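You operate a simulated robot arm through the tools that you are given. There is no shell and no other tool.

Carry out the task below with a simulated robot arm. There is one attempt and no reset: what you move stays moved.

JOB
Earth and test the mat, then lay the logged spare card on it.
Fine: EARTH link made, TEST key pressed once; the fault card names the spare, which comes from the CARDS drawer; shut it again.

It is judged by the outcome, as a careful person would: the job done as asked, and still so three seconds after it is handed in. It fails if anything else is knocked over, pushed out of place, dropped, spilled or broken.

ROBOT AND FRAMES
A 7-joint arm with a two-finger parallel gripper, fixed in place. Base frame: the origin is at the foot of the arm, x ahead of it, y to its left, z up; the work surface is at about z = 864. Readings come in mm, rad, newtons and seconds.
Its first joint turns from -2.601 to 2.601 rad. Payload 3.43 kg.
The tool frame sits at the grasp point between the pads (the TCP): z along the fingers, y along the line on which they close. The tips reach 30 mm beyond it. The gripper opens to 94 mm. The fingers are 28 mm wide and 10 mm thick; the gripper's body (50 by 96 mm) begins 55 mm behind the TCP.
Orientation is that of the tool frame in the base frame, as a unit quaternion [x, y, z, w]. With the fingers straight down and closing along the base's y, the tool's x points along the base's -x, its y along +y and its z along -z.

CONTROLS
- The arm moves only by the tool servo_tool. Its argument "moves" is a list of rows, each an object (a shift or turn left out is 0, a gripper value left out holds the last) with "jaw": the gripper command, from -1 (shut) to 1 (fully open), values between in proportion; "offset": the shift along the tool's x, y, z in units of 30 mm (1.0 is 30 mm), a list of three; "turn": the turn, a rotation vector about the tool's x, y, z in units of 6 degrees (1.0 is 6 degrees), a list of three. In form: [{"jaw": jaw, "offset": [tx, ty, tz], "turn": [ax, ay, az]}, ...]. A call has 1 to 20 rows; each row shifts and turns the commanded pose from where the row before left it, along the tool's axes as they then stand. A call with a number of a shift or a turn outside -1 to 1 is refused whole. A row lasts 0.2 s, in which the tool goes at most 50 mm and 0.15 rad; a call with a longer step from one row to the next is refused whole, and so is a gripper value outside its range. A pose out of reach is approached as far as the arm can. The call stops where the force on the tool passes 40 N (or 10 N more than at its start, if that is more) or the arm is blocked; 0.2 s more then pass. Each finger travels about 45 mm/s and halts on what it meets, pressing with about 38 N; the grip force reading is that of the motor and also rises with nothing between the fingers. The clock runs only during rows and for 0.2 s after the last one: add rows that do not move to give the fingers time. The reply holds the time, the measured pose of the TCP, the force on the tool along the base axes, the opening and the grip force, in the units named above and with some noise, with the torque about the TCP (base axes, N m) and any sound that the robot's microphone picked up, and new pictures: "show" is both (left out), scene, wrist or none.
- Cameras (640 x 400 px; columns grow to the right, rows downward): "scene" is fixed at [400.4, 499.3, 1506.3]; the picture's right is [-1.00, 0.05, 0.00], its down [0.02, 0.45, -0.89] and it looks along [-0.04, -0.89, -0.45] (base axes); focal length 328 px, centre (320, 200). "wrist" rides on the gripper at [76, 14, -103] in the tool frame; the picture's right is [-0.18, 0.98, 0.00], its down [-0.75, -0.14, -0.64] and it looks along [-0.63, -0.12, 0.77] (tool axes); focal length 243 px, centre (320, 200).
- pixel_to_xyz(camera, pixels): for up to 12 pixels [column, row] of the newest picture of that camera ("zoom" is the newest enlarged one), the place [x, y, z] in the base frame of the surface seen there, good to about 3 mm. The clock stands still meanwhile.
- close_up(camera, box): a new picture of the part [left, top, right, bottom] of that camera's present view, enlarged. The clock stands still meanwhile.
- sign_off(): hands the job in; it is judged then, once.

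Unless the task says otherwise, let go and move clear before handing in.

The tools are called after "Call:" as name(argument=value, ...) on one line, values as JSON. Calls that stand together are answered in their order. servo_tool: Moves the arm, as the interface text tells. Its arguments: {"type":"object","properties":{"moves":{"type":"array"},"show":{"type":"string","enum":["both","scene","wrist","none"]}},"required":["moves"]} The other tools are called the same way: pixel_to_xyz (camera, pixels) gives the place of the surface under pixels of a picture; close_up (camera, box) takes an enlarged picture of a part of a camera's view; sign_off () hands the job in.

At the start:

```text
time_s: 0.0
ee_pos: [293.7, -943.1, 1178.7]
tcp_rot: [-0.001, 1.0, 0.001, -0.001]
wrist_force: [-0.5, -0.4, 0.7]
ft_torque: [-0.01, -0.02, 0.01]
width: 93.9
grip_force: 0.1
```

scene: 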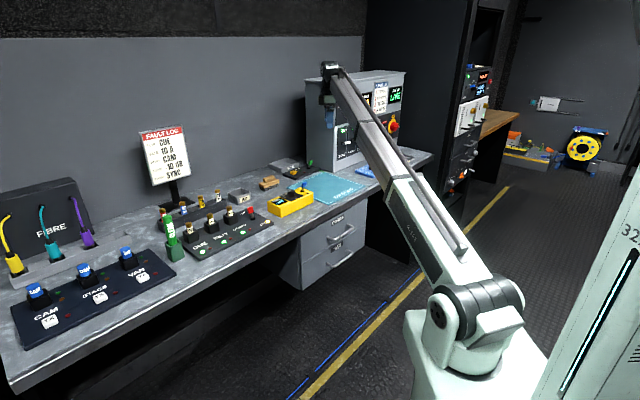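
wrist: 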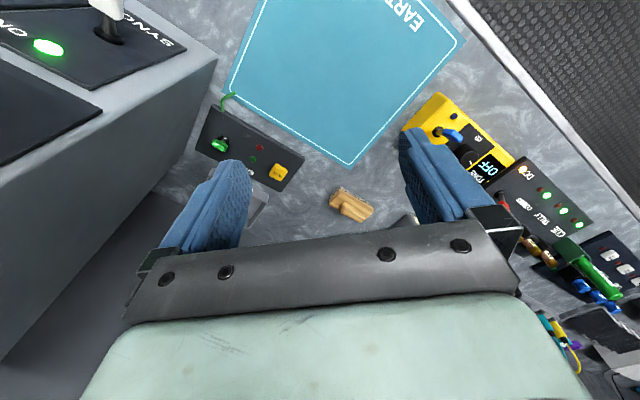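

The scene shows the bench with a FAULT LOG card at about (163,155), the blue mat at (325,187), and drawers at (330,245). I'll enlarge those areas before moving.

Call:
close_up(camera="scene", box=[130, 115, 210, 195])

Call:
close_up(camera="scene", box=[250, 150, 400, 290])

Call:
close_up(camera="wrist", box=[180, 80, 400, 240])

Call:
close_up(camera="scene", box=[300, 60, 420, 180])

```text
5.00 times, centred on (170, 155) of scene
```

zoom: 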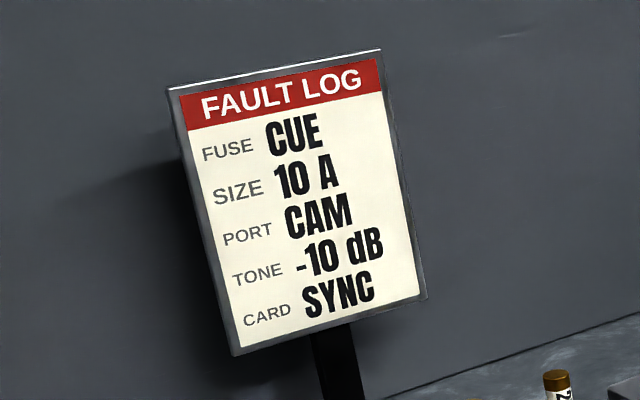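

```text
2.86 times, centred on (325, 220) of scene
```

zoom: 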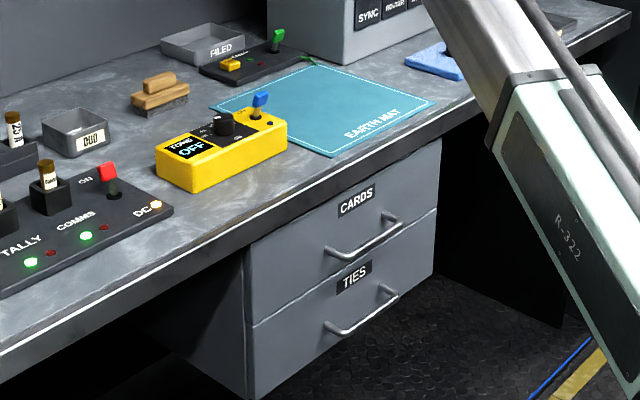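

```text
2.50 times, centred on (290, 160) of wrist
```

zoom: 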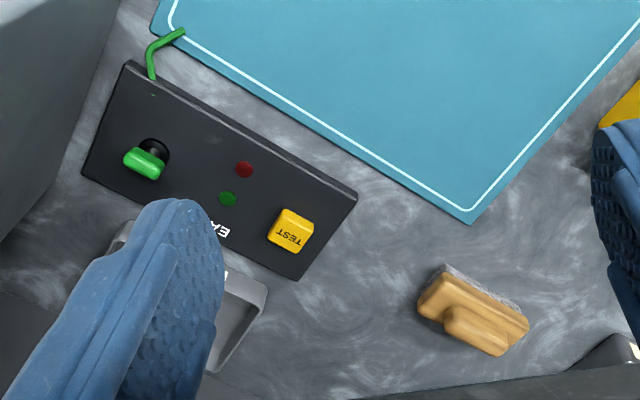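

```text
3.33 times, centred on (360, 120) of scene
```

zoom: 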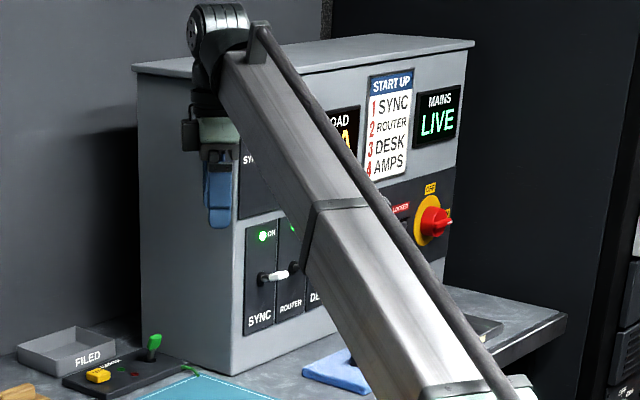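

The fault card names SYNC. Next I'll locate the EARTH box (wrist pixel (245,155)), the CARDS handle and the mat, and look closer at the EARTH box.

Call:
close_up(camera="scene", box=[265, 145, 325, 185])

Call:
pixel_to_xyz(camera="wrist", pixels=[[218, 146], [224, 140], [278, 172], [259, 147], [253, 159], [212, 108], [300, 155], [278, 190], [349, 165], [228, 95], [462, 42], [352, 207]])

Call:
pixel_to_xyz(camera="scene", pixels=[[333, 249], [345, 240], [354, 230], [310, 230], [345, 211], [401, 205], [336, 238], [350, 227], [363, 262], [297, 255], [375, 230], [300, 197]])

```text
10.00 times, centred on (295, 165) of scene
```

zoom: 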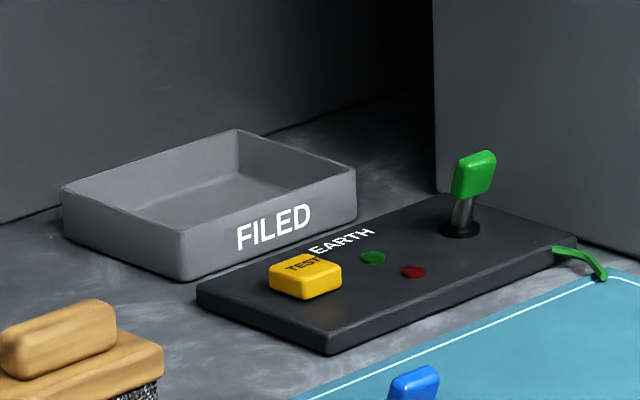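

```text
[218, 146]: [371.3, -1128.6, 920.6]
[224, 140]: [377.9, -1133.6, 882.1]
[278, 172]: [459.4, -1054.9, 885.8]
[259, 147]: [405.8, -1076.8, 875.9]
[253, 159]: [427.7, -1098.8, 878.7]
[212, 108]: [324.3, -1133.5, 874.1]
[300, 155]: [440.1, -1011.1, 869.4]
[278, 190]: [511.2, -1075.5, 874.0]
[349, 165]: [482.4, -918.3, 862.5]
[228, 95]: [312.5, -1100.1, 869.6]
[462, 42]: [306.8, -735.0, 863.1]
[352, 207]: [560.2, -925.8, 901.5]
```

```text
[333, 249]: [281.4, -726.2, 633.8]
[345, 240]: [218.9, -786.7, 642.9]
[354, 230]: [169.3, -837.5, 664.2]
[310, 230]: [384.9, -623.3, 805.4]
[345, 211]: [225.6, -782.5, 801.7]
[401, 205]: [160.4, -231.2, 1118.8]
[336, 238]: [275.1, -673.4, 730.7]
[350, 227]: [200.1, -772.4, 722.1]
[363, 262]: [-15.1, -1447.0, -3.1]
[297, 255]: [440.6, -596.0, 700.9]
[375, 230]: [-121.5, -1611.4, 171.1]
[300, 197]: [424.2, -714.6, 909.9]
```

The EARTH lever tip reads (371,-1129,921), leaning towards the front, and the bench axes are turned 45° to the base. I'll measure the cabinet beside it and zoom in on the handle and the panels.

Call:
pixel_to_xyz(camera="wrist", pixels=[[150, 185], [212, 70], [180, 120], [100, 200], [60, 210], [20, 300], [150, 15], [100, 100], [215, 58], [250, 210], [47, 46], [110, 40]])

Call:
pixel_to_xyz(camera="scene", pixels=[[307, 85], [335, 168], [355, 68], [405, 72], [310, 155], [393, 155], [327, 236], [340, 232], [353, 225], [328, 239], [340, 234], [352, 227]])

Call:
close_up(camera="scene", box=[180, 190, 280, 260])

Call:
close_up(camera="scene", box=[310, 205, 370, 245])

```text
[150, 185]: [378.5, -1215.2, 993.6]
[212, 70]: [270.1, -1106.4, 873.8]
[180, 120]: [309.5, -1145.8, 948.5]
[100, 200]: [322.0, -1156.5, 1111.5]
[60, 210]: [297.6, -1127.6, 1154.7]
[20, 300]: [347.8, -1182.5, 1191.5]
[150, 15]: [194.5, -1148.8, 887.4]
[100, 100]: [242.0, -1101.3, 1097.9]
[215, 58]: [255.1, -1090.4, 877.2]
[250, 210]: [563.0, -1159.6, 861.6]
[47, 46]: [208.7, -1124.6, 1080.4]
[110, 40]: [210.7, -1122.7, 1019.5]
```

```text
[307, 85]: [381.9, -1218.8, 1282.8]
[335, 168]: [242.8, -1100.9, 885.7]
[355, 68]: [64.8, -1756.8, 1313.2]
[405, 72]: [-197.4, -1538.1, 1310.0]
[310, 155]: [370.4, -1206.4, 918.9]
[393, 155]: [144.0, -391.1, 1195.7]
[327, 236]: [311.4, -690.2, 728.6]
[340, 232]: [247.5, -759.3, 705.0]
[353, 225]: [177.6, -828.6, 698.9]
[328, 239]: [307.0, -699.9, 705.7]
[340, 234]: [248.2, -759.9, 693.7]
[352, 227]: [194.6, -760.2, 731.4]
```

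```text
5.71 times, centred on (230, 225) of scene
```

zoom: 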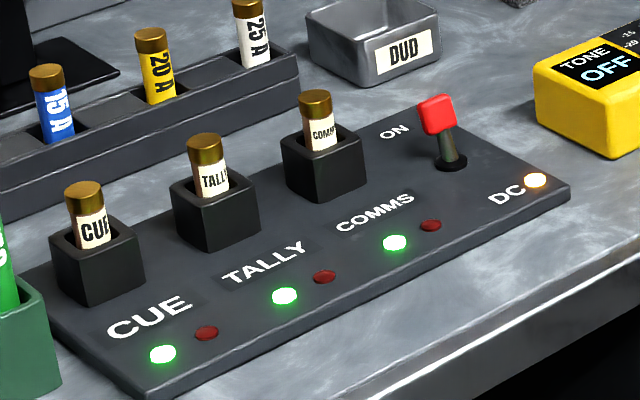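

```text
10.00 times, centred on (340, 225) of scene
```

zoom: 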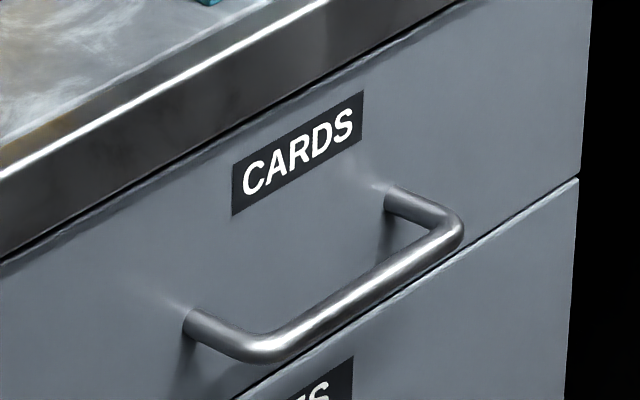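

The cabinet side sits at lateral -591 (scene pixel (335,168), wrist pixel (150,185)), about 56 mm beyond the EARTH lever. I'll yaw the tool 60° at this height so that it faces the bench.

Call:
servo_tool(moves=[{"jaw": -1, "turn": [0, 0, 1]}, {"turn": [0, 0, 1]}, {"turn": [0, 0, 1]}, {"turn": [0, 0, 1]}, {"turn": [0, 0, 1]}, {"turn": [0, 0, 1]}, {"turn": [0, 0, 1]}, {"turn": [0, 0, 1]}, {"turn": [0, 0, 1]}, {"turn": [0, 0, 1]}])

```text
time_s: 2.2
ee_pos: [293.9, -943.0, 1179.2]
tcp_rot: [0.501, 0.866, 0.001, 0.001]
wrist_force: [0.2, 0.1, -0.1]
ft_torque: [-0.01, 0.02, 0.0]
width: 0.0
grip_force: 32.5
```

scene: 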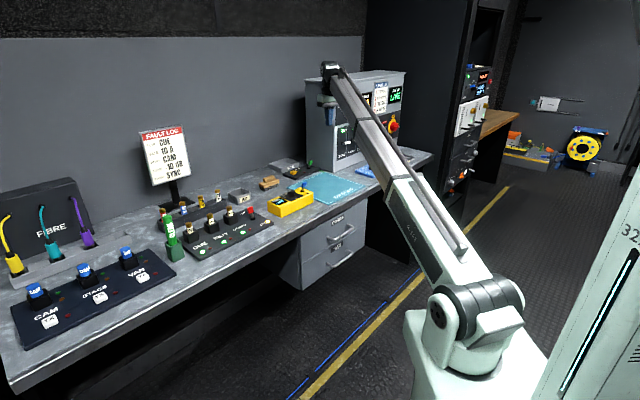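
wrist: 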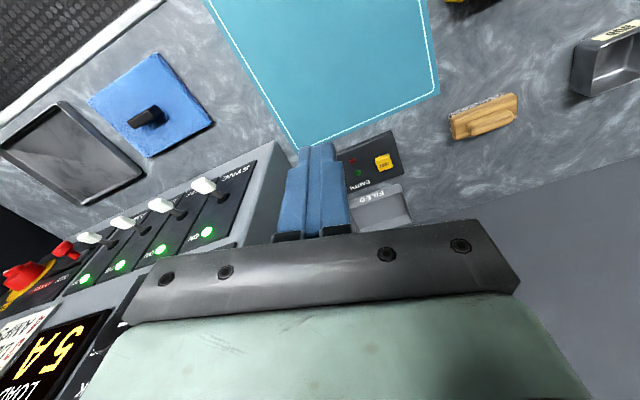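

The yaw is done and the closed fingers now face the EARTH box (wrist pixel (370,165)). I'll tilt the tool about 42° outwards in place to gain reach.

Call:
servo_tool(moves=[{"turn": [0, -1, 0]}, {"turn": [0, -1, 0]}, {"turn": [0, -1, 0]}, {"turn": [0, -1, 0]}, {"turn": [0, -1, 0]}, {"turn": [0, -1, 0]}, {"turn": [0, -1, 0]}])

```text
time_s: 3.8
ee_pos: [292.6, -943.5, 1179.4]
tcp_rot: [0.467, 0.808, -0.179, 0.311]
wrist_force: [0.8, 0.3, -0.7]
ft_torque: [0.03, 0.01, -0.02]
width: 0.0
grip_force: 33.1
```

scene: 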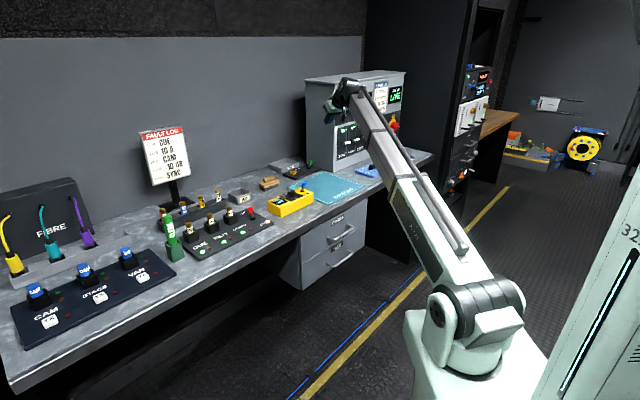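
wrist: 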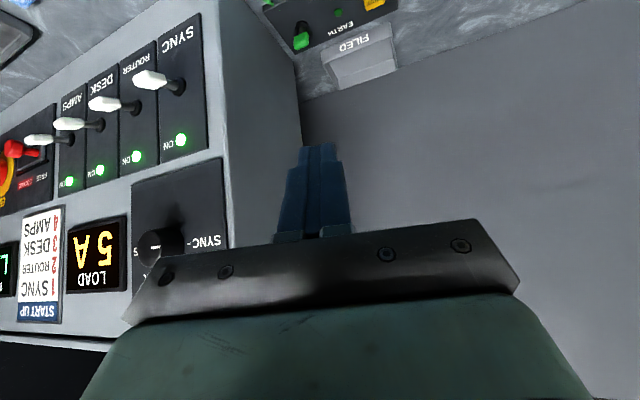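

The tilt held and the reading matches. I'll move down and out to a spot in front of and above the green lever (top left of centre, wrist pixel (300,40)).

Call:
servo_tool(moves=[{"offset": [0.103, -0.072, 0.768]}, {"offset": [0.103, -0.072, 0.768]}, {"offset": [0.103, -0.072, 0.768]}, {"offset": [0.103, -0.072, 0.768]}, {"offset": [0.103, -0.072, 0.768]}, {"offset": [0.103, -0.072, 0.768]}, {"offset": [0.103, -0.072, 0.768]}])

```text
time_s: 5.4
ee_pos: [325.3, -1030.2, 1044.6]
tcp_rot: [0.467, 0.808, -0.18, 0.311]
wrist_force: [-0.6, 0.6, 0.6]
ft_torque: [0.01, 0.01, -0.01]
width: 0.0
grip_force: 32.7
```

scene: 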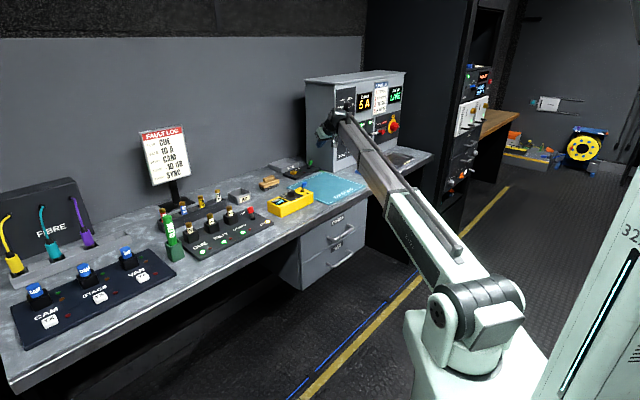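
wrist: 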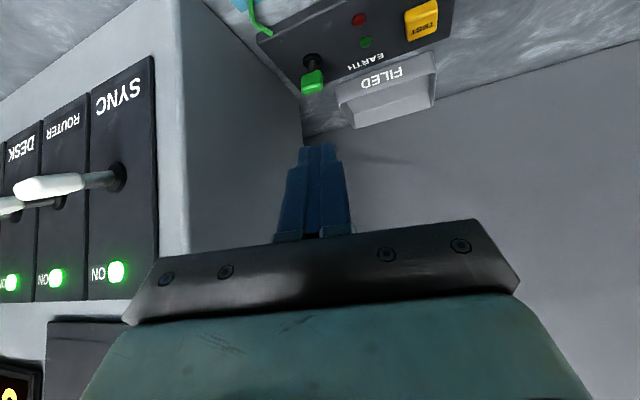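

Call:
close_up(camera="wrist", box=[250, 0, 450, 125])

Call:
pixel_to_xyz(camera="wrist", pixels=[[310, 80], [313, 90], [304, 88], [321, 82], [311, 62], [312, 68], [420, 20], [409, 32], [436, 32], [425, 10], [345, 100], [358, 18]])

Call:
close_up(camera="scene", box=[265, 145, 325, 185])

```text
3.20 times, centred on (350, 62) of wrist
```

zoom: 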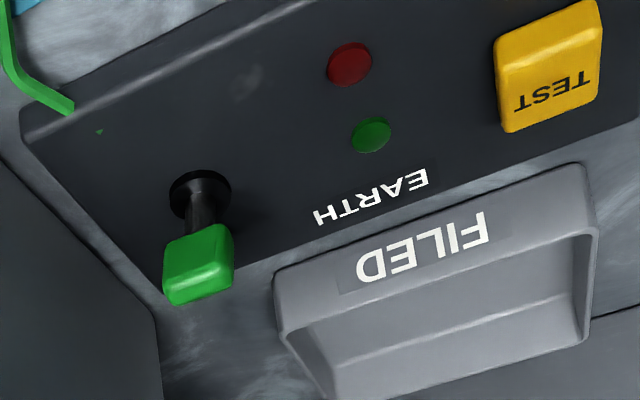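

```text
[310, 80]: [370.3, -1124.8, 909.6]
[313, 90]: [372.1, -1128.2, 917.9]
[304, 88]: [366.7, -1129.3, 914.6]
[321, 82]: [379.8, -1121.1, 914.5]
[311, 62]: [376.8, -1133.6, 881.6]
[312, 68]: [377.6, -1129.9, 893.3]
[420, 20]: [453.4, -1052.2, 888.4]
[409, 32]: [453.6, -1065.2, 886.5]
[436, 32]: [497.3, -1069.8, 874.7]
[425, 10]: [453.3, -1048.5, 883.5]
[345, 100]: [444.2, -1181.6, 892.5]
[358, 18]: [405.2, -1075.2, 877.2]
```

```text
10.00 times, centred on (295, 165) of scene
```

zoom: 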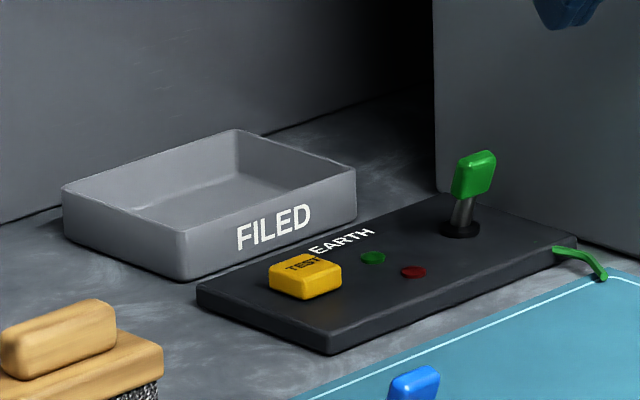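

The cap's front face is at (370,-1125,910), and the lever leans towards the front, the opposite way to the lit DC switch, so "made" should be away from the front. I'll move to a pre-contact pose about 15 mm in front of the cap.

Call:
servo_tool(moves=[{"offset": [0.2117, -0.1008, 0.718]}, {"offset": [0.2117, -0.1008, 0.718]}, {"offset": [0.2117, -0.1008, 0.718]}, {"offset": [0.2117, -0.1008, 0.718]}, {"offset": [0.2117, -0.1008, 0.718]}, {"offset": [0.2117, -0.1008, 0.718]}])

```text
time_s: 6.8
ee_pos: [337.5, -1091.1, 923.6]
tcp_rot: [0.467, 0.809, -0.179, 0.31]
wrist_force: [0.1, 0.2, 0.8]
ft_torque: [-0.03, 0.01, -0.01]
width: 0.1
grip_force: 32.9
```

scene: 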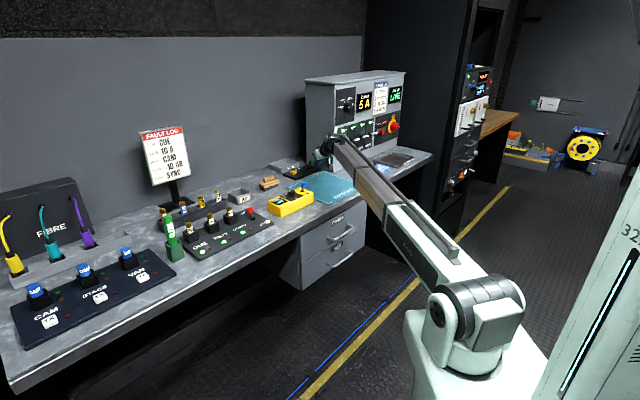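
wrist: 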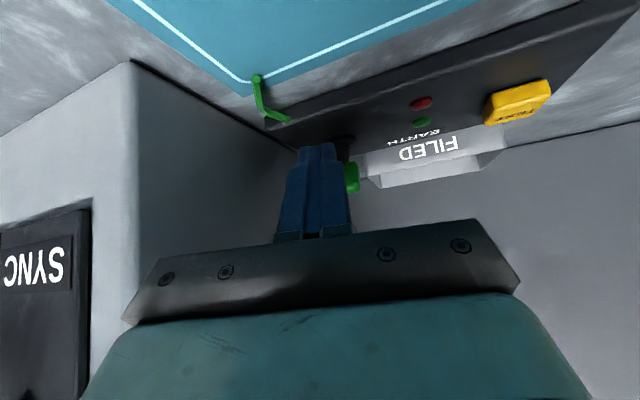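

The green cap is at wrist pixel (352,178), just ahead of the fingers' right front corner. I'll push it straight away from the front in 4 mm steps.

Call:
servo_tool(moves=[{"offset": [-0.0957, 0.0345, 0.0862]}, {"offset": [-0.0957, 0.0345, 0.0862]}, {"offset": [-0.0957, 0.0345, 0.0862]}, {"offset": [-0.0957, 0.0345, 0.0862]}, {"offset": [-0.0957, 0.0345, 0.0862]}, {"offset": [-0.0957, 0.0345, 0.0862]}])

Call:
close_up(camera="scene", box=[265, 145, 325, 185])

Call:
close_up(camera="wrist", box=[250, 60, 570, 260])

```text
time_s: 8.2
ee_pos: [353.8, -1107.8, 922.8]
tcp_rot: [0.466, 0.809, -0.178, 0.311]
wrist_force: [-1.3, 1.1, 1.0]
ft_torque: [0.01, 0.02, 0.02]
width: 0.0
grip_force: 32.9
```

scene: 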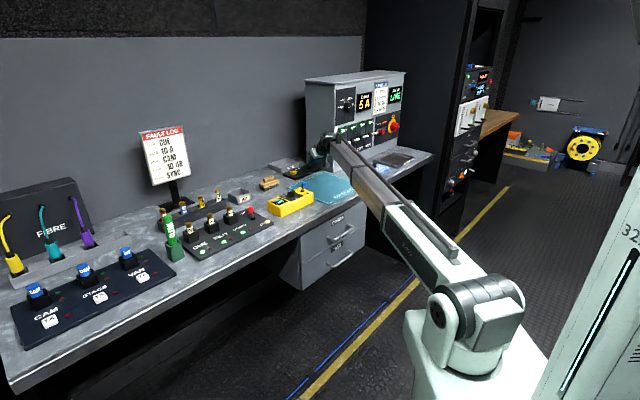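
wrist: 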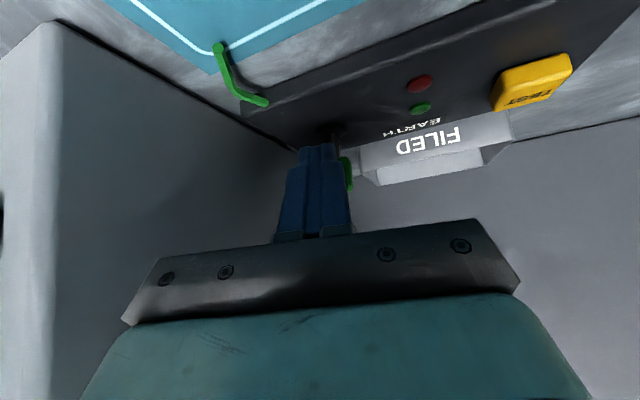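

```text
10.00 times, centred on (295, 165) of scene
```

zoom: 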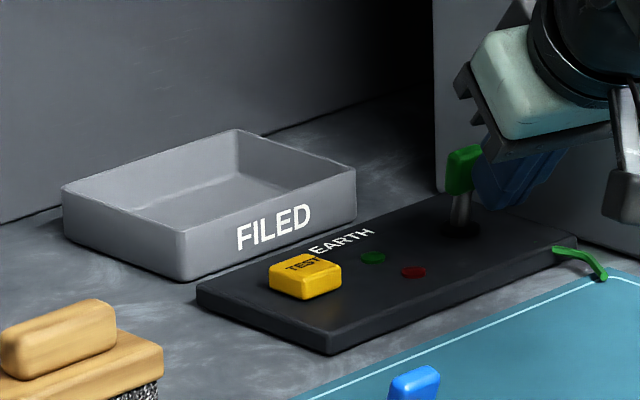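

```text
2.00 times, centred on (410, 160) of wrist
```

zoom: 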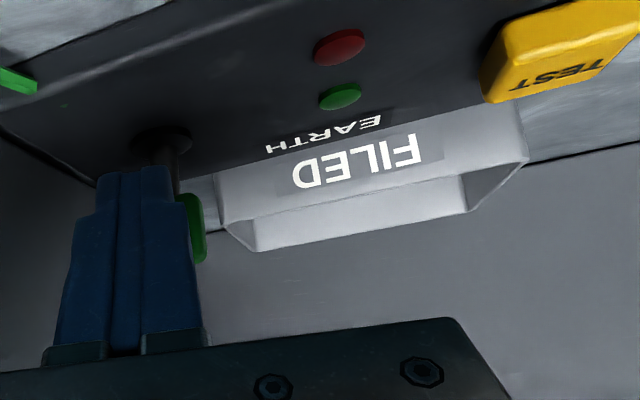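

The lever has moved to about upright (zoom pixel (462,170)) with only a small force reading. I'll keep pushing.

Call:
servo_tool(moves=[{"offset": [-0.0957, 0.0345, 0.0862]}, {"offset": [-0.0957, 0.0345, 0.0862]}])

Call:
close_up(camera="scene", box=[265, 145, 325, 185])

```text
time_s: 8.8
ee_pos: [359.5, -1113.5, 923.3]
tcp_rot: [0.467, 0.809, -0.179, 0.311]
wrist_force: [-0.3, 0.4, -0.2]
ft_torque: [0.0, 0.0, -0.04]
width: 0.1
grip_force: 32.8
```

scene: 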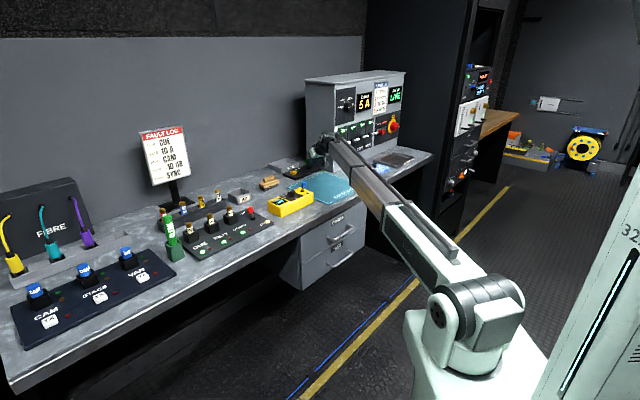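
wrist: 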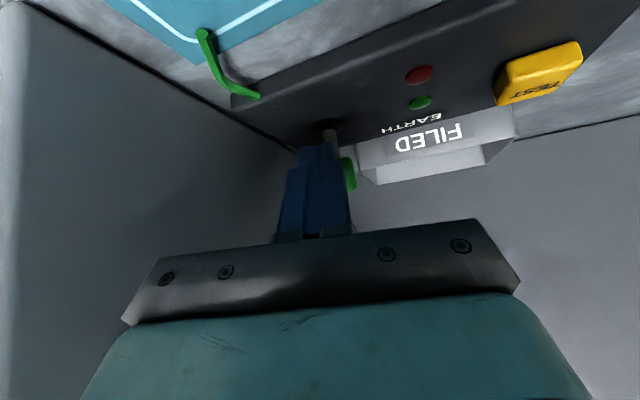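

```text
10.00 times, centred on (295, 165) of scene
```

zoom: 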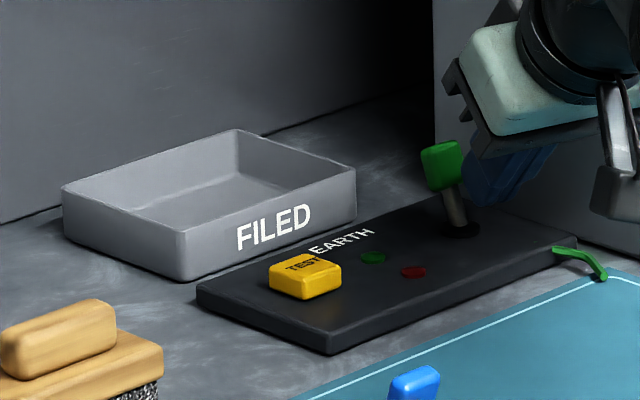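

The lever has snapped over and now leans back (zoom pixel (442,165)). I'll withdraw, lift, and hover over the yellow TEST key.

Call:
servo_tool(moves=[{"offset": [0.239, -0.086, -0.2155]}, {"offset": [0.239, -0.086, -0.2155]}, {"offset": [-0.39, 0, -0.4335]}, {"offset": [-0.39, 0, -0.4335]}, {"offset": [0.04, 0.663, 0.099]}, {"offset": [0.04, 0.663, 0.099]}, {"offset": [0.04, 0.663, 0.099]}, {"offset": [0.04, 0.663, 0.099]}, {"offset": [0.04, 0.663, 0.099]}, {"offset": [0.04, 0.663, 0.099]}])

Call:
close_up(camera="scene", box=[265, 145, 325, 185])

Call:
close_up(camera="wrist", box=[190, 30, 430, 180])

```text
time_s: 11.0
ee_pos: [453.9, -1043.5, 939.6]
tcp_rot: [0.467, 0.808, -0.18, 0.31]
wrist_force: [0.0, -0.3, -1.0]
ft_torque: [-0.01, 0.0, -0.03]
width: 0.0
grip_force: 32.8
```

scene: 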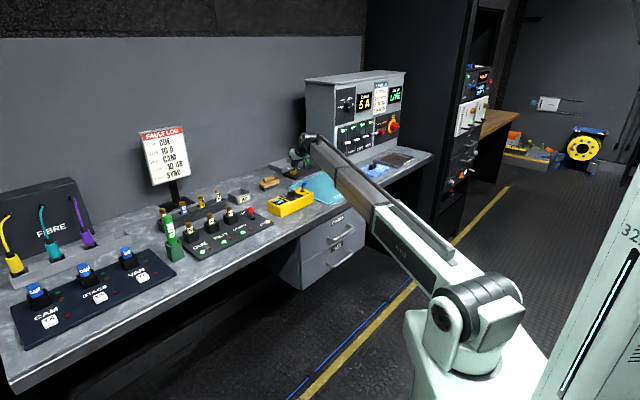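
wrist: 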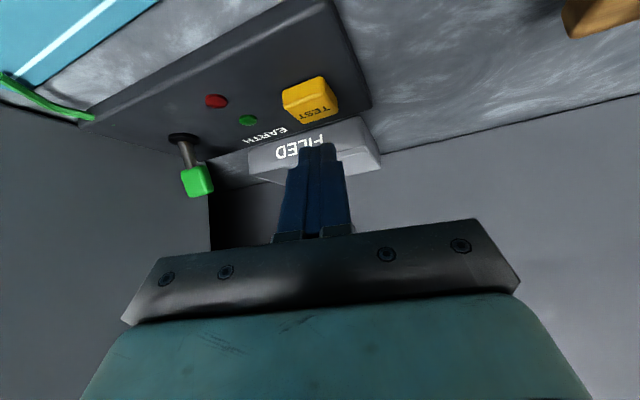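

```text
10.00 times, centred on (295, 165) of scene
```

zoom: 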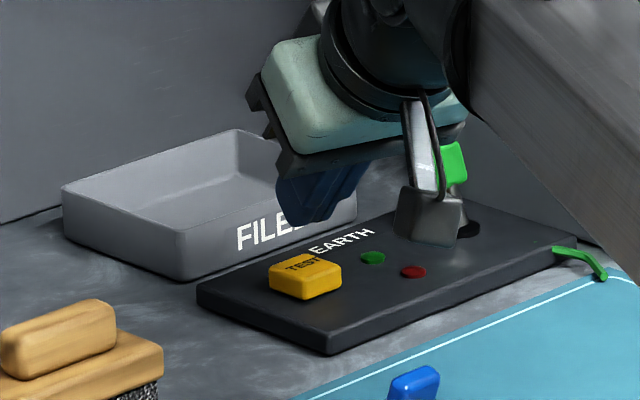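

```text
2.67 times, centred on (310, 105) of wrist
```

zoom: 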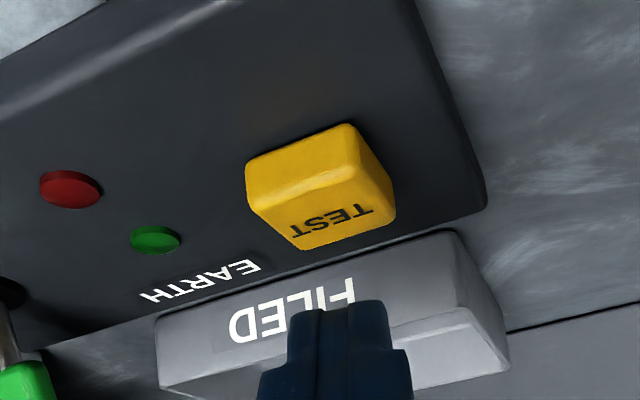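

The TEST key is in plain view (zoom pixel (325,210)) with the fingers above it. I'll measure its top face before pressing.

Call:
pixel_to_xyz(camera="zoom", pixels=[[265, 205], [350, 187], [385, 215], [305, 240], [325, 212], [325, 225], [330, 300], [350, 310]])

```text
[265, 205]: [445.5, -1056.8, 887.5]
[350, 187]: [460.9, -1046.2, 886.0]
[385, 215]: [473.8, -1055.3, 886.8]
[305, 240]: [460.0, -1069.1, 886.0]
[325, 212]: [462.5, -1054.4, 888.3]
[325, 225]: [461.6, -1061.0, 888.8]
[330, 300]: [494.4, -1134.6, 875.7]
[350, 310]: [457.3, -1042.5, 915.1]
```

The key top centre is (460,-1057,888). I'll centre the lower finger edge over it and press down in small steps.

Call:
servo_tool(moves=[{"offset": [-0.13, -0.036, 0.117]}, {"offset": [0.1115, 0, 0.1238]}, {"offset": [0.1115, 0, 0.1238]}, {"offset": [0.1115, 0, 0.1238]}, {"offset": [0.0446, 0, 0.0495]}, {"offset": [0.0446, 0, 0.0495]}, {"offset": [0.0446, 0, 0.0495]}, {"offset": [0.0446, 0, 0.0495]}])

Call:
close_up(camera="scene", box=[265, 145, 325, 185])

Call:
close_up(camera="wrist", box=[190, 30, 430, 180])

```text
time_s: 12.8
ee_pos: [456.1, -1050.7, 918.7]
tcp_rot: [0.466, 0.809, -0.179, 0.311]
wrist_force: [-0.8, -0.7, 0.9]
ft_torque: [-0.05, -0.03, 0.01]
width: 0.0
grip_force: 33.3
```

scene: 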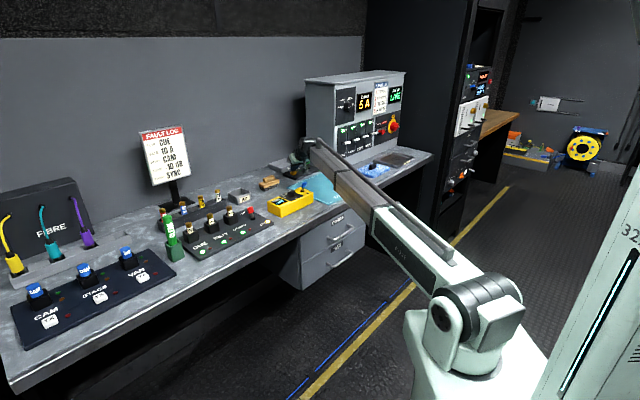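
wrist: 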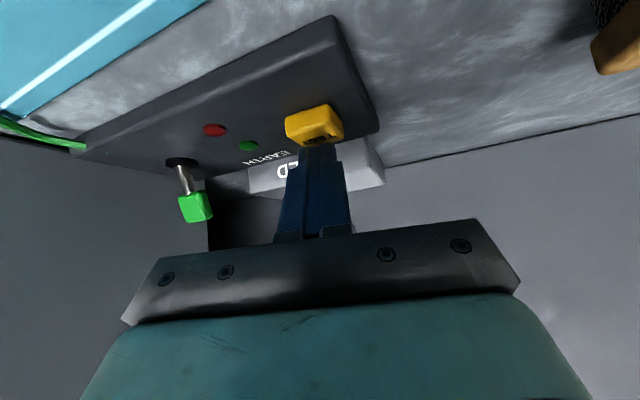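

```text
10.00 times, centred on (295, 165) of scene
```

zoom: 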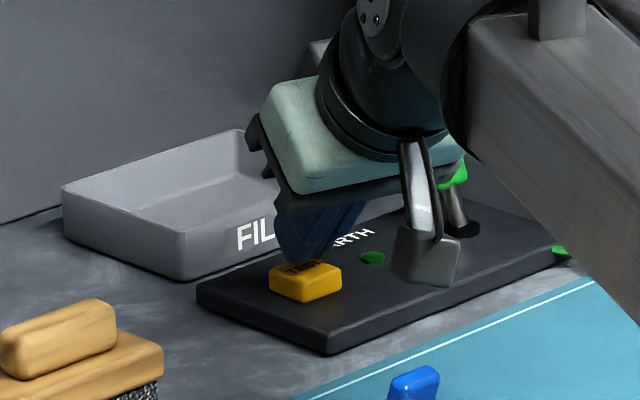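

```text
2.67 times, centred on (310, 105) of wrist
```

zoom: 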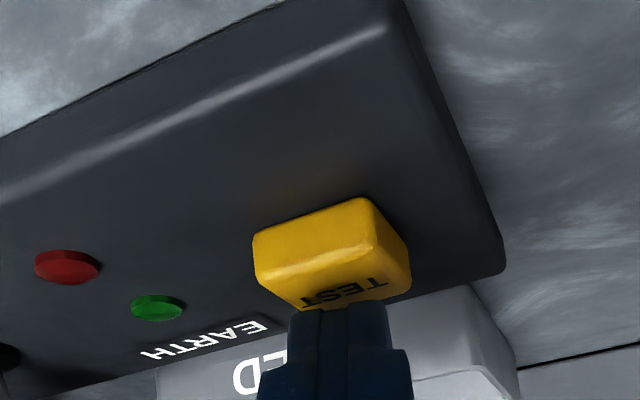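

The fingertip is at the key face (zoom pixel (340,300)) with no force yet. I'll press on a few mm.

Call:
servo_tool(moves=[{"offset": [0.0446, 0, 0.0495]}, {"offset": [0.0446, 0, 0.0495]}, {"offset": [0.0446, 0, 0.0495]}])

Call:
close_up(camera="wrist", box=[190, 30, 430, 180])

```text
time_s: 13.6
ee_pos: [456.8, -1049.2, 913.5]
tcp_rot: [0.467, 0.808, -0.18, 0.311]
wrist_force: [0.6, 2.6, 10.1]
ft_torque: [-0.05, -0.09, 0.04]
width: 0.0
grip_force: 33.0
heard: click
```

scene: 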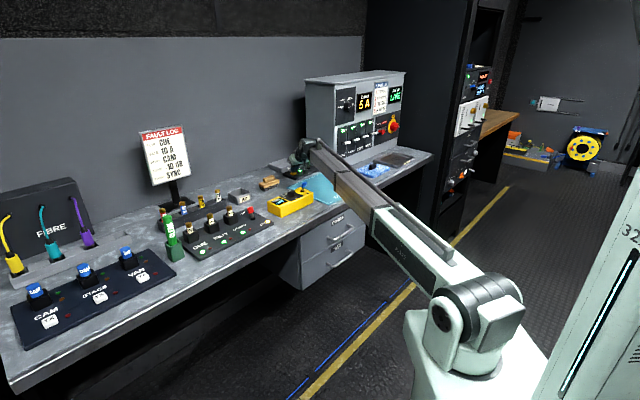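
wrist: 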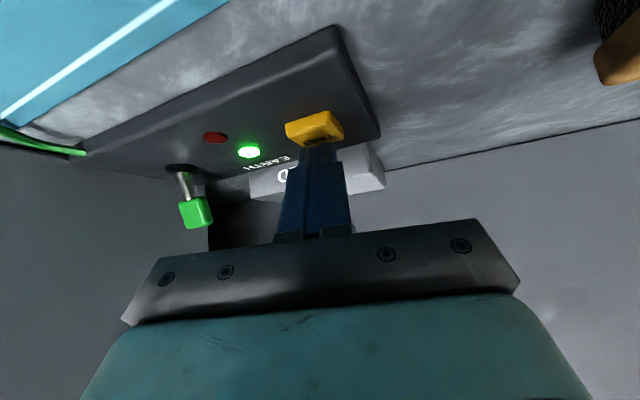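

```text
2.67 times, centred on (310, 105) of wrist
```

zoom: 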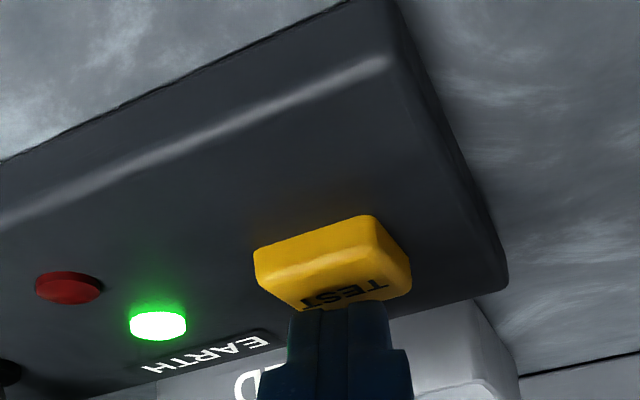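

A click was heard and the green lamp is lit (zoom pixel (157,325)), so the test is done. I'll lift off and draw back towards the drawer front.

Call:
servo_tool(moves=[{"offset": [-0.5575, 0, -0.619]}, {"offset": [-0.5575, 0, -0.619]}, {"offset": [-0.5575, 0, -0.619]}, {"offset": [-0.5575, 0, -0.619]}, {"offset": [0.84, -0.109, -0.757]}, {"offset": [0.84, -0.109, -0.757]}, {"offset": [0.84, -0.109, -0.757]}, {"offset": [0.84, -0.109, -0.757]}, {"offset": [0.84, -0.109, -0.757]}, {"offset": [0.84, -0.109, -0.757]}, {"offset": [0.84, -0.109, -0.757]}, {"offset": [0.84, -0.109, -0.757]}, {"offset": [0.84, -0.109, -0.757]}, {"offset": [0.84, -0.109, -0.757]}, {"offset": [0.84, -0.109, -0.757]}, {"offset": [0.84, -0.109, -0.757]}, {"offset": [0.84, -0.109, -0.757]}, {"offset": [0.84, -0.109, -0.757]}, {"offset": [0.84, -0.109, -0.757]}])

Call:
close_up(camera="scene", box=[265, 145, 325, 185])

```text
time_s: 17.6
ee_pos: [157.1, -632.6, 1010.5]
tcp_rot: [0.467, 0.808, -0.18, 0.31]
wrist_force: [-0.7, -0.2, 1.1]
ft_torque: [-0.01, 0.0, 0.01]
width: 0.0
grip_force: 33.1
```

scene: 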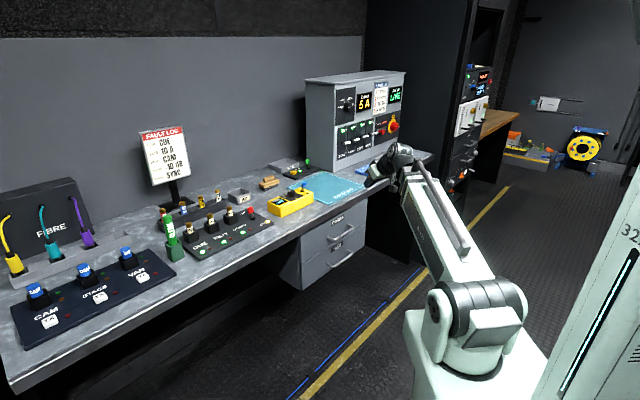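
wrist: 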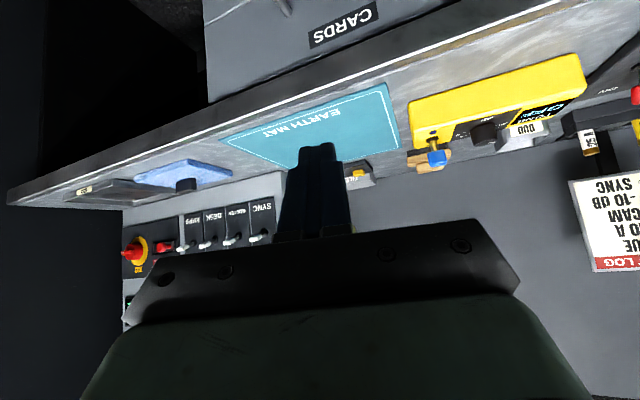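

```text
10.00 times, centred on (295, 165) of scene
```

zoom: 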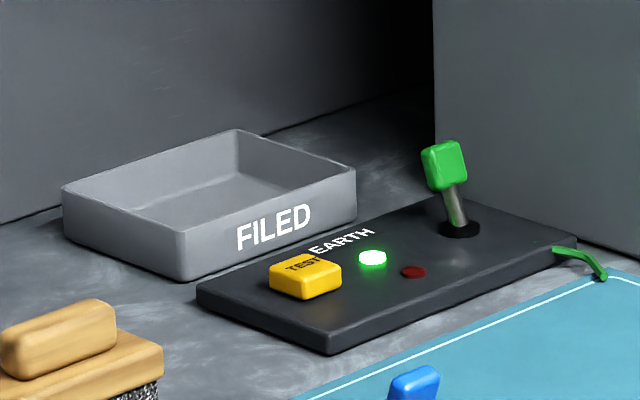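

The earth lamp stays lit. Next I'll measure the CARDS handle and the drawer face.

Call:
close_up(camera="scene", box=[310, 205, 370, 245])

Call:
close_up(camera="scene", box=[270, 180, 400, 300])

```text
10.00 times, centred on (340, 225) of scene
```

zoom: 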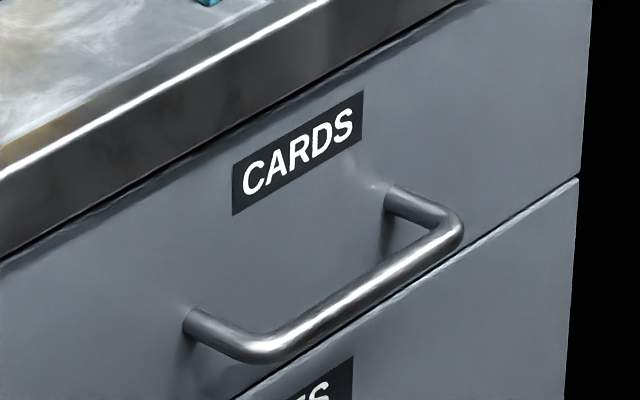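

```text
3.33 times, centred on (335, 240) of scene
```

zoom: 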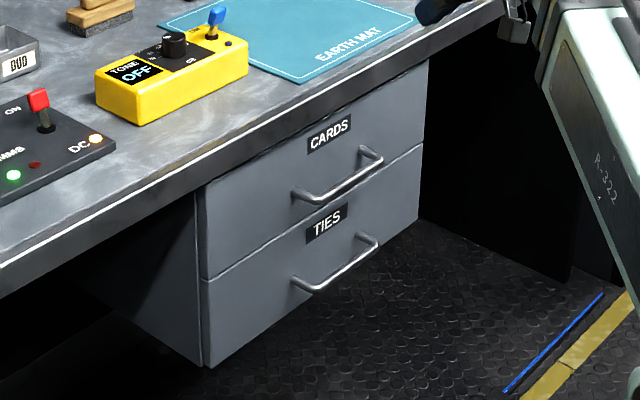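

Call:
pixel_to_xyz(camera="scene", pixels=[[343.0, 234.8], [339.5, 237.0], [347.5, 231.8], [334.5, 239.6], [351.5, 228.8], [326.5, 236.5], [347.0, 223.5], [335, 220], [326, 222.5], [340, 208.5], [330, 214], [396, 205]])

Call:
pixel_to_xyz(camera="zoom", pixels=[[205, 230], [425, 70], [422, 135], [208, 272], [340, 98], [205, 190], [420, 80], [240, 60], [310, 85], [212, 10], [220, 35], [250, 140]])

```text
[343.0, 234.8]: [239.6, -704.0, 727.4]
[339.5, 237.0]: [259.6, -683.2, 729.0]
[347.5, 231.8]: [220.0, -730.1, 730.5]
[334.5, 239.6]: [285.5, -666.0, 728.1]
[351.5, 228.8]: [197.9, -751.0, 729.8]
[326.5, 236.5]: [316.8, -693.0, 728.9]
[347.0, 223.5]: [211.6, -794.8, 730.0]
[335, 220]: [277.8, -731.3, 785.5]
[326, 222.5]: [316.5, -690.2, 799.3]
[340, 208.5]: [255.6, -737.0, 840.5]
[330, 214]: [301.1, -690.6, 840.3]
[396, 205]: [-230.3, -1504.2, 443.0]
```

```text
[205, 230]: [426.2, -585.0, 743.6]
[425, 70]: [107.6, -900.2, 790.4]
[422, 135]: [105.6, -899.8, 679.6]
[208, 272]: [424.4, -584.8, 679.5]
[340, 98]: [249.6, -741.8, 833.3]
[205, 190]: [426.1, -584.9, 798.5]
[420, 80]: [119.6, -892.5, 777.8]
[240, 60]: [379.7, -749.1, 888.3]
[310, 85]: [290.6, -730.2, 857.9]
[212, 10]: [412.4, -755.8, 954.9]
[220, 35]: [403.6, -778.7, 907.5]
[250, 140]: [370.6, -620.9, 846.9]
```

The bar of the CARDS handle is centred near (241,-708,726) and runs along the bench direction, with the drawer face about 40 mm behind it. I'll square the tool to the bench, tilt to 50°, and roll 90° so that the jaws close across the bar.

Call:
servo_tool(moves=[{"turn": [-0.5575, 0, -0.619]}, {"turn": [-0.5575, 0, -0.619]}, {"turn": [-0.5575, 0, -0.619]}, {"turn": [0, -0.667, 0]}, {"turn": [0, -0.667, 0]}, {"turn": [0, 0, 1]}, {"turn": [0, 0, 1]}, {"turn": [0, 0, 1]}, {"turn": [0, 0, 1]}, {"turn": [0, 0, 1]}, {"turn": [0, 0, 1]}, {"turn": [0, 0, 1]}, {"turn": [0, 0, 1]}, {"turn": [0, 0, 1]}, {"turn": [0, 0, 1]}, {"turn": [0, 0, 1]}, {"turn": [0, 0, 1]}, {"turn": [0, 0, 1]}, {"turn": [0, 0, 1]}, {"turn": [0, 0, 1]}])

```text
time_s: 21.8
ee_pos: [158.3, -633.2, 1011.3]
tcp_rot: [0.838, 0.346, 0.162, 0.39]
wrist_force: [-0.6, -0.3, 0.0]
ft_torque: [-0.01, -0.01, 0.0]
width: 0.1
grip_force: 33.2
```

scene: 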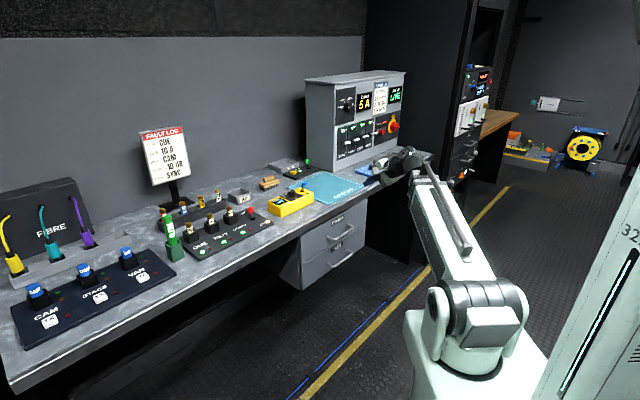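
wrist: 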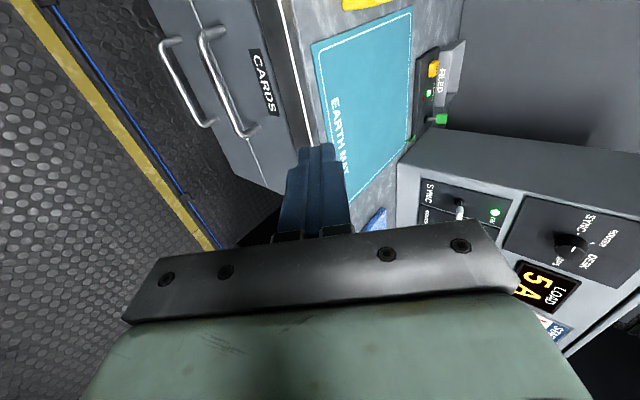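

The orientation is right (tool x along the bench), and the CARDS handle shows at wrist pixels (205,40)–(240,130). I'll re-measure it from this view.

Call:
pixel_to_xyz(camera="wrist", pixels=[[206, 55], [214, 75], [222, 95], [230, 115], [208, 55], [216, 75], [224, 95], [232, 113], [250, 95], [262, 85]])

Call:
close_up(camera="wrist", box=[150, 10, 310, 150])

```text
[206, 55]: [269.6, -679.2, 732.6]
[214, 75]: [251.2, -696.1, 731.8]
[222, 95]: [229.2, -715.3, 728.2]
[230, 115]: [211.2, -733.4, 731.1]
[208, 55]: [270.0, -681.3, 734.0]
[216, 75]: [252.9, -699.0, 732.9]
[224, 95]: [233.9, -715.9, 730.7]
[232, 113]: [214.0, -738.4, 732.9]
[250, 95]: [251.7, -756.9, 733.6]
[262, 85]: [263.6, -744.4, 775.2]
```

```text
2.86 times, centred on (230, 80) of wrist
```

zoom: 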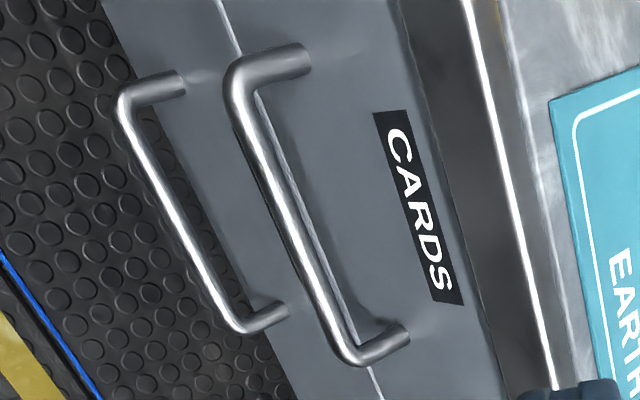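

The bar centre is about (242,-709,727). I'll open the jaws to about 32 mm and descend along the approach line to 40 mm short of it.

Call:
servo_tool(moves=[{"jaw": -0.32, "offset": [0.028, -0.69, 0.661]}, {"offset": [0.028, -0.69, 0.661]}, {"offset": [0.028, -0.69, 0.661]}, {"offset": [0.028, -0.69, 0.661]}, {"offset": [0.028, -0.69, 0.661]}, {"offset": [0.028, -0.69, 0.661]}, {"offset": [0.028, -0.69, 0.661]}, {"offset": [0, 0, 0.67]}, {"offset": [0, 0, 0.67]}, {"offset": [0, 0, 0.67]}, {"offset": [0, 0, 0.67]}])

Call:
close_up(camera="wrist", box=[160, 40, 480, 240])

Call:
close_up(camera="scene", box=[310, 150, 430, 250])

```text
time_s: 24.2
ee_pos: [214.8, -681.7, 761.1]
tcp_rot: [0.837, 0.346, 0.162, 0.391]
wrist_force: [-0.1, 0.1, -0.2]
ft_torque: [-0.01, 0.0, 0.03]
width: 32.1
grip_force: 0.1
```

scene: 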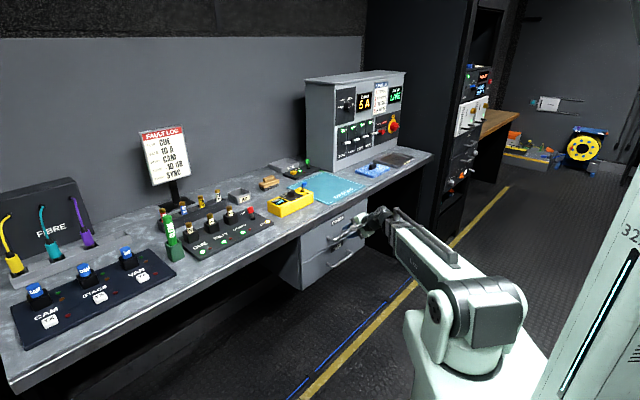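
wrist: 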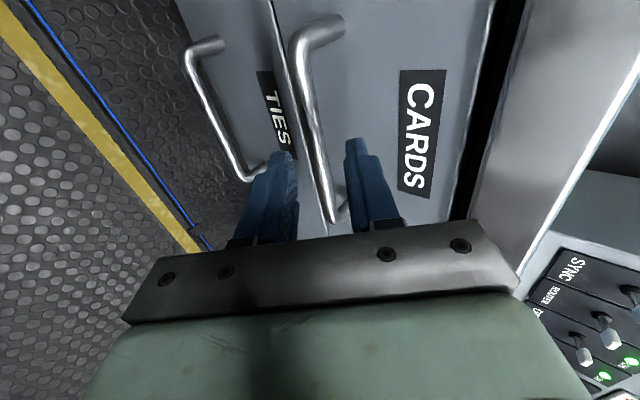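

```text
2.00 times, centred on (320, 140) of wrist
```

zoom: 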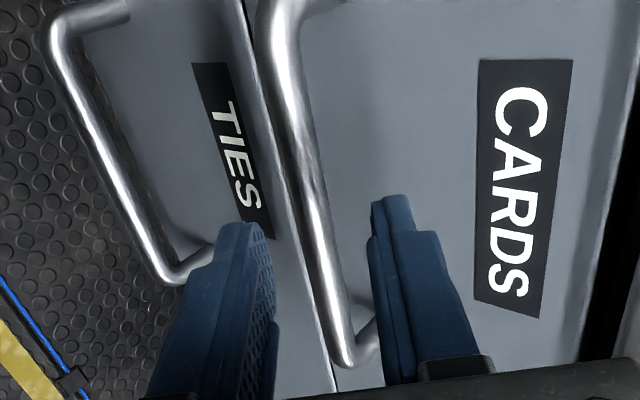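

```text
4.00 times, centred on (370, 200) of scene
```

zoom: 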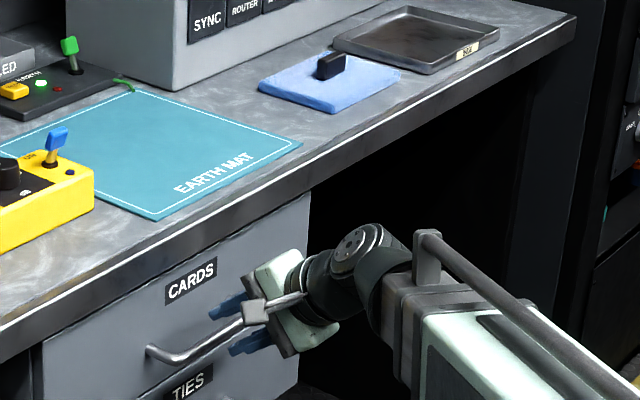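

The bar lies between the open fingers (zoom pixel (330,250)). I'll advance the last 40 mm and close.

Call:
servo_tool(moves=[{"offset": [0, -0.01, 0.34]}, {"offset": [0, -0.01, 0.34]}, {"offset": [0, -0.01, 0.34]}, {"offset": [0, 0, 0.34]}, {"jaw": -1}, {}, {}, {}])

Call:
close_up(camera="scene", box=[310, 150, 430, 250])

```text
time_s: 26.0
ee_pos: [235.3, -703.4, 732.0]
tcp_rot: [0.838, 0.346, 0.161, 0.389]
wrist_force: [-3.1, 4.7, -13.9]
ft_torque: [-0.45, 0.69, 0.01]
width: 12.6
grip_force: 44.9
```

scene: 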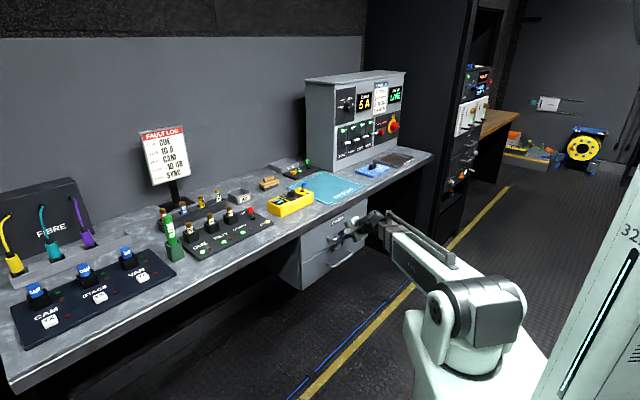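
wrist: 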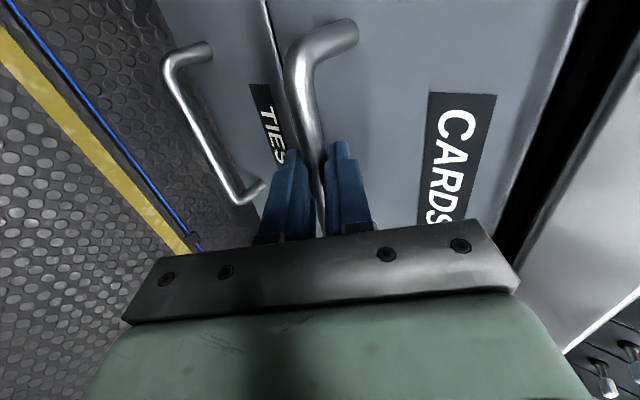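

```text
4.00 times, centred on (370, 200) of scene
```

zoom: 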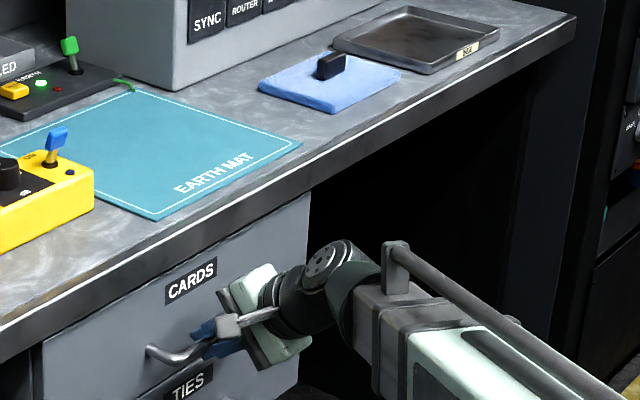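

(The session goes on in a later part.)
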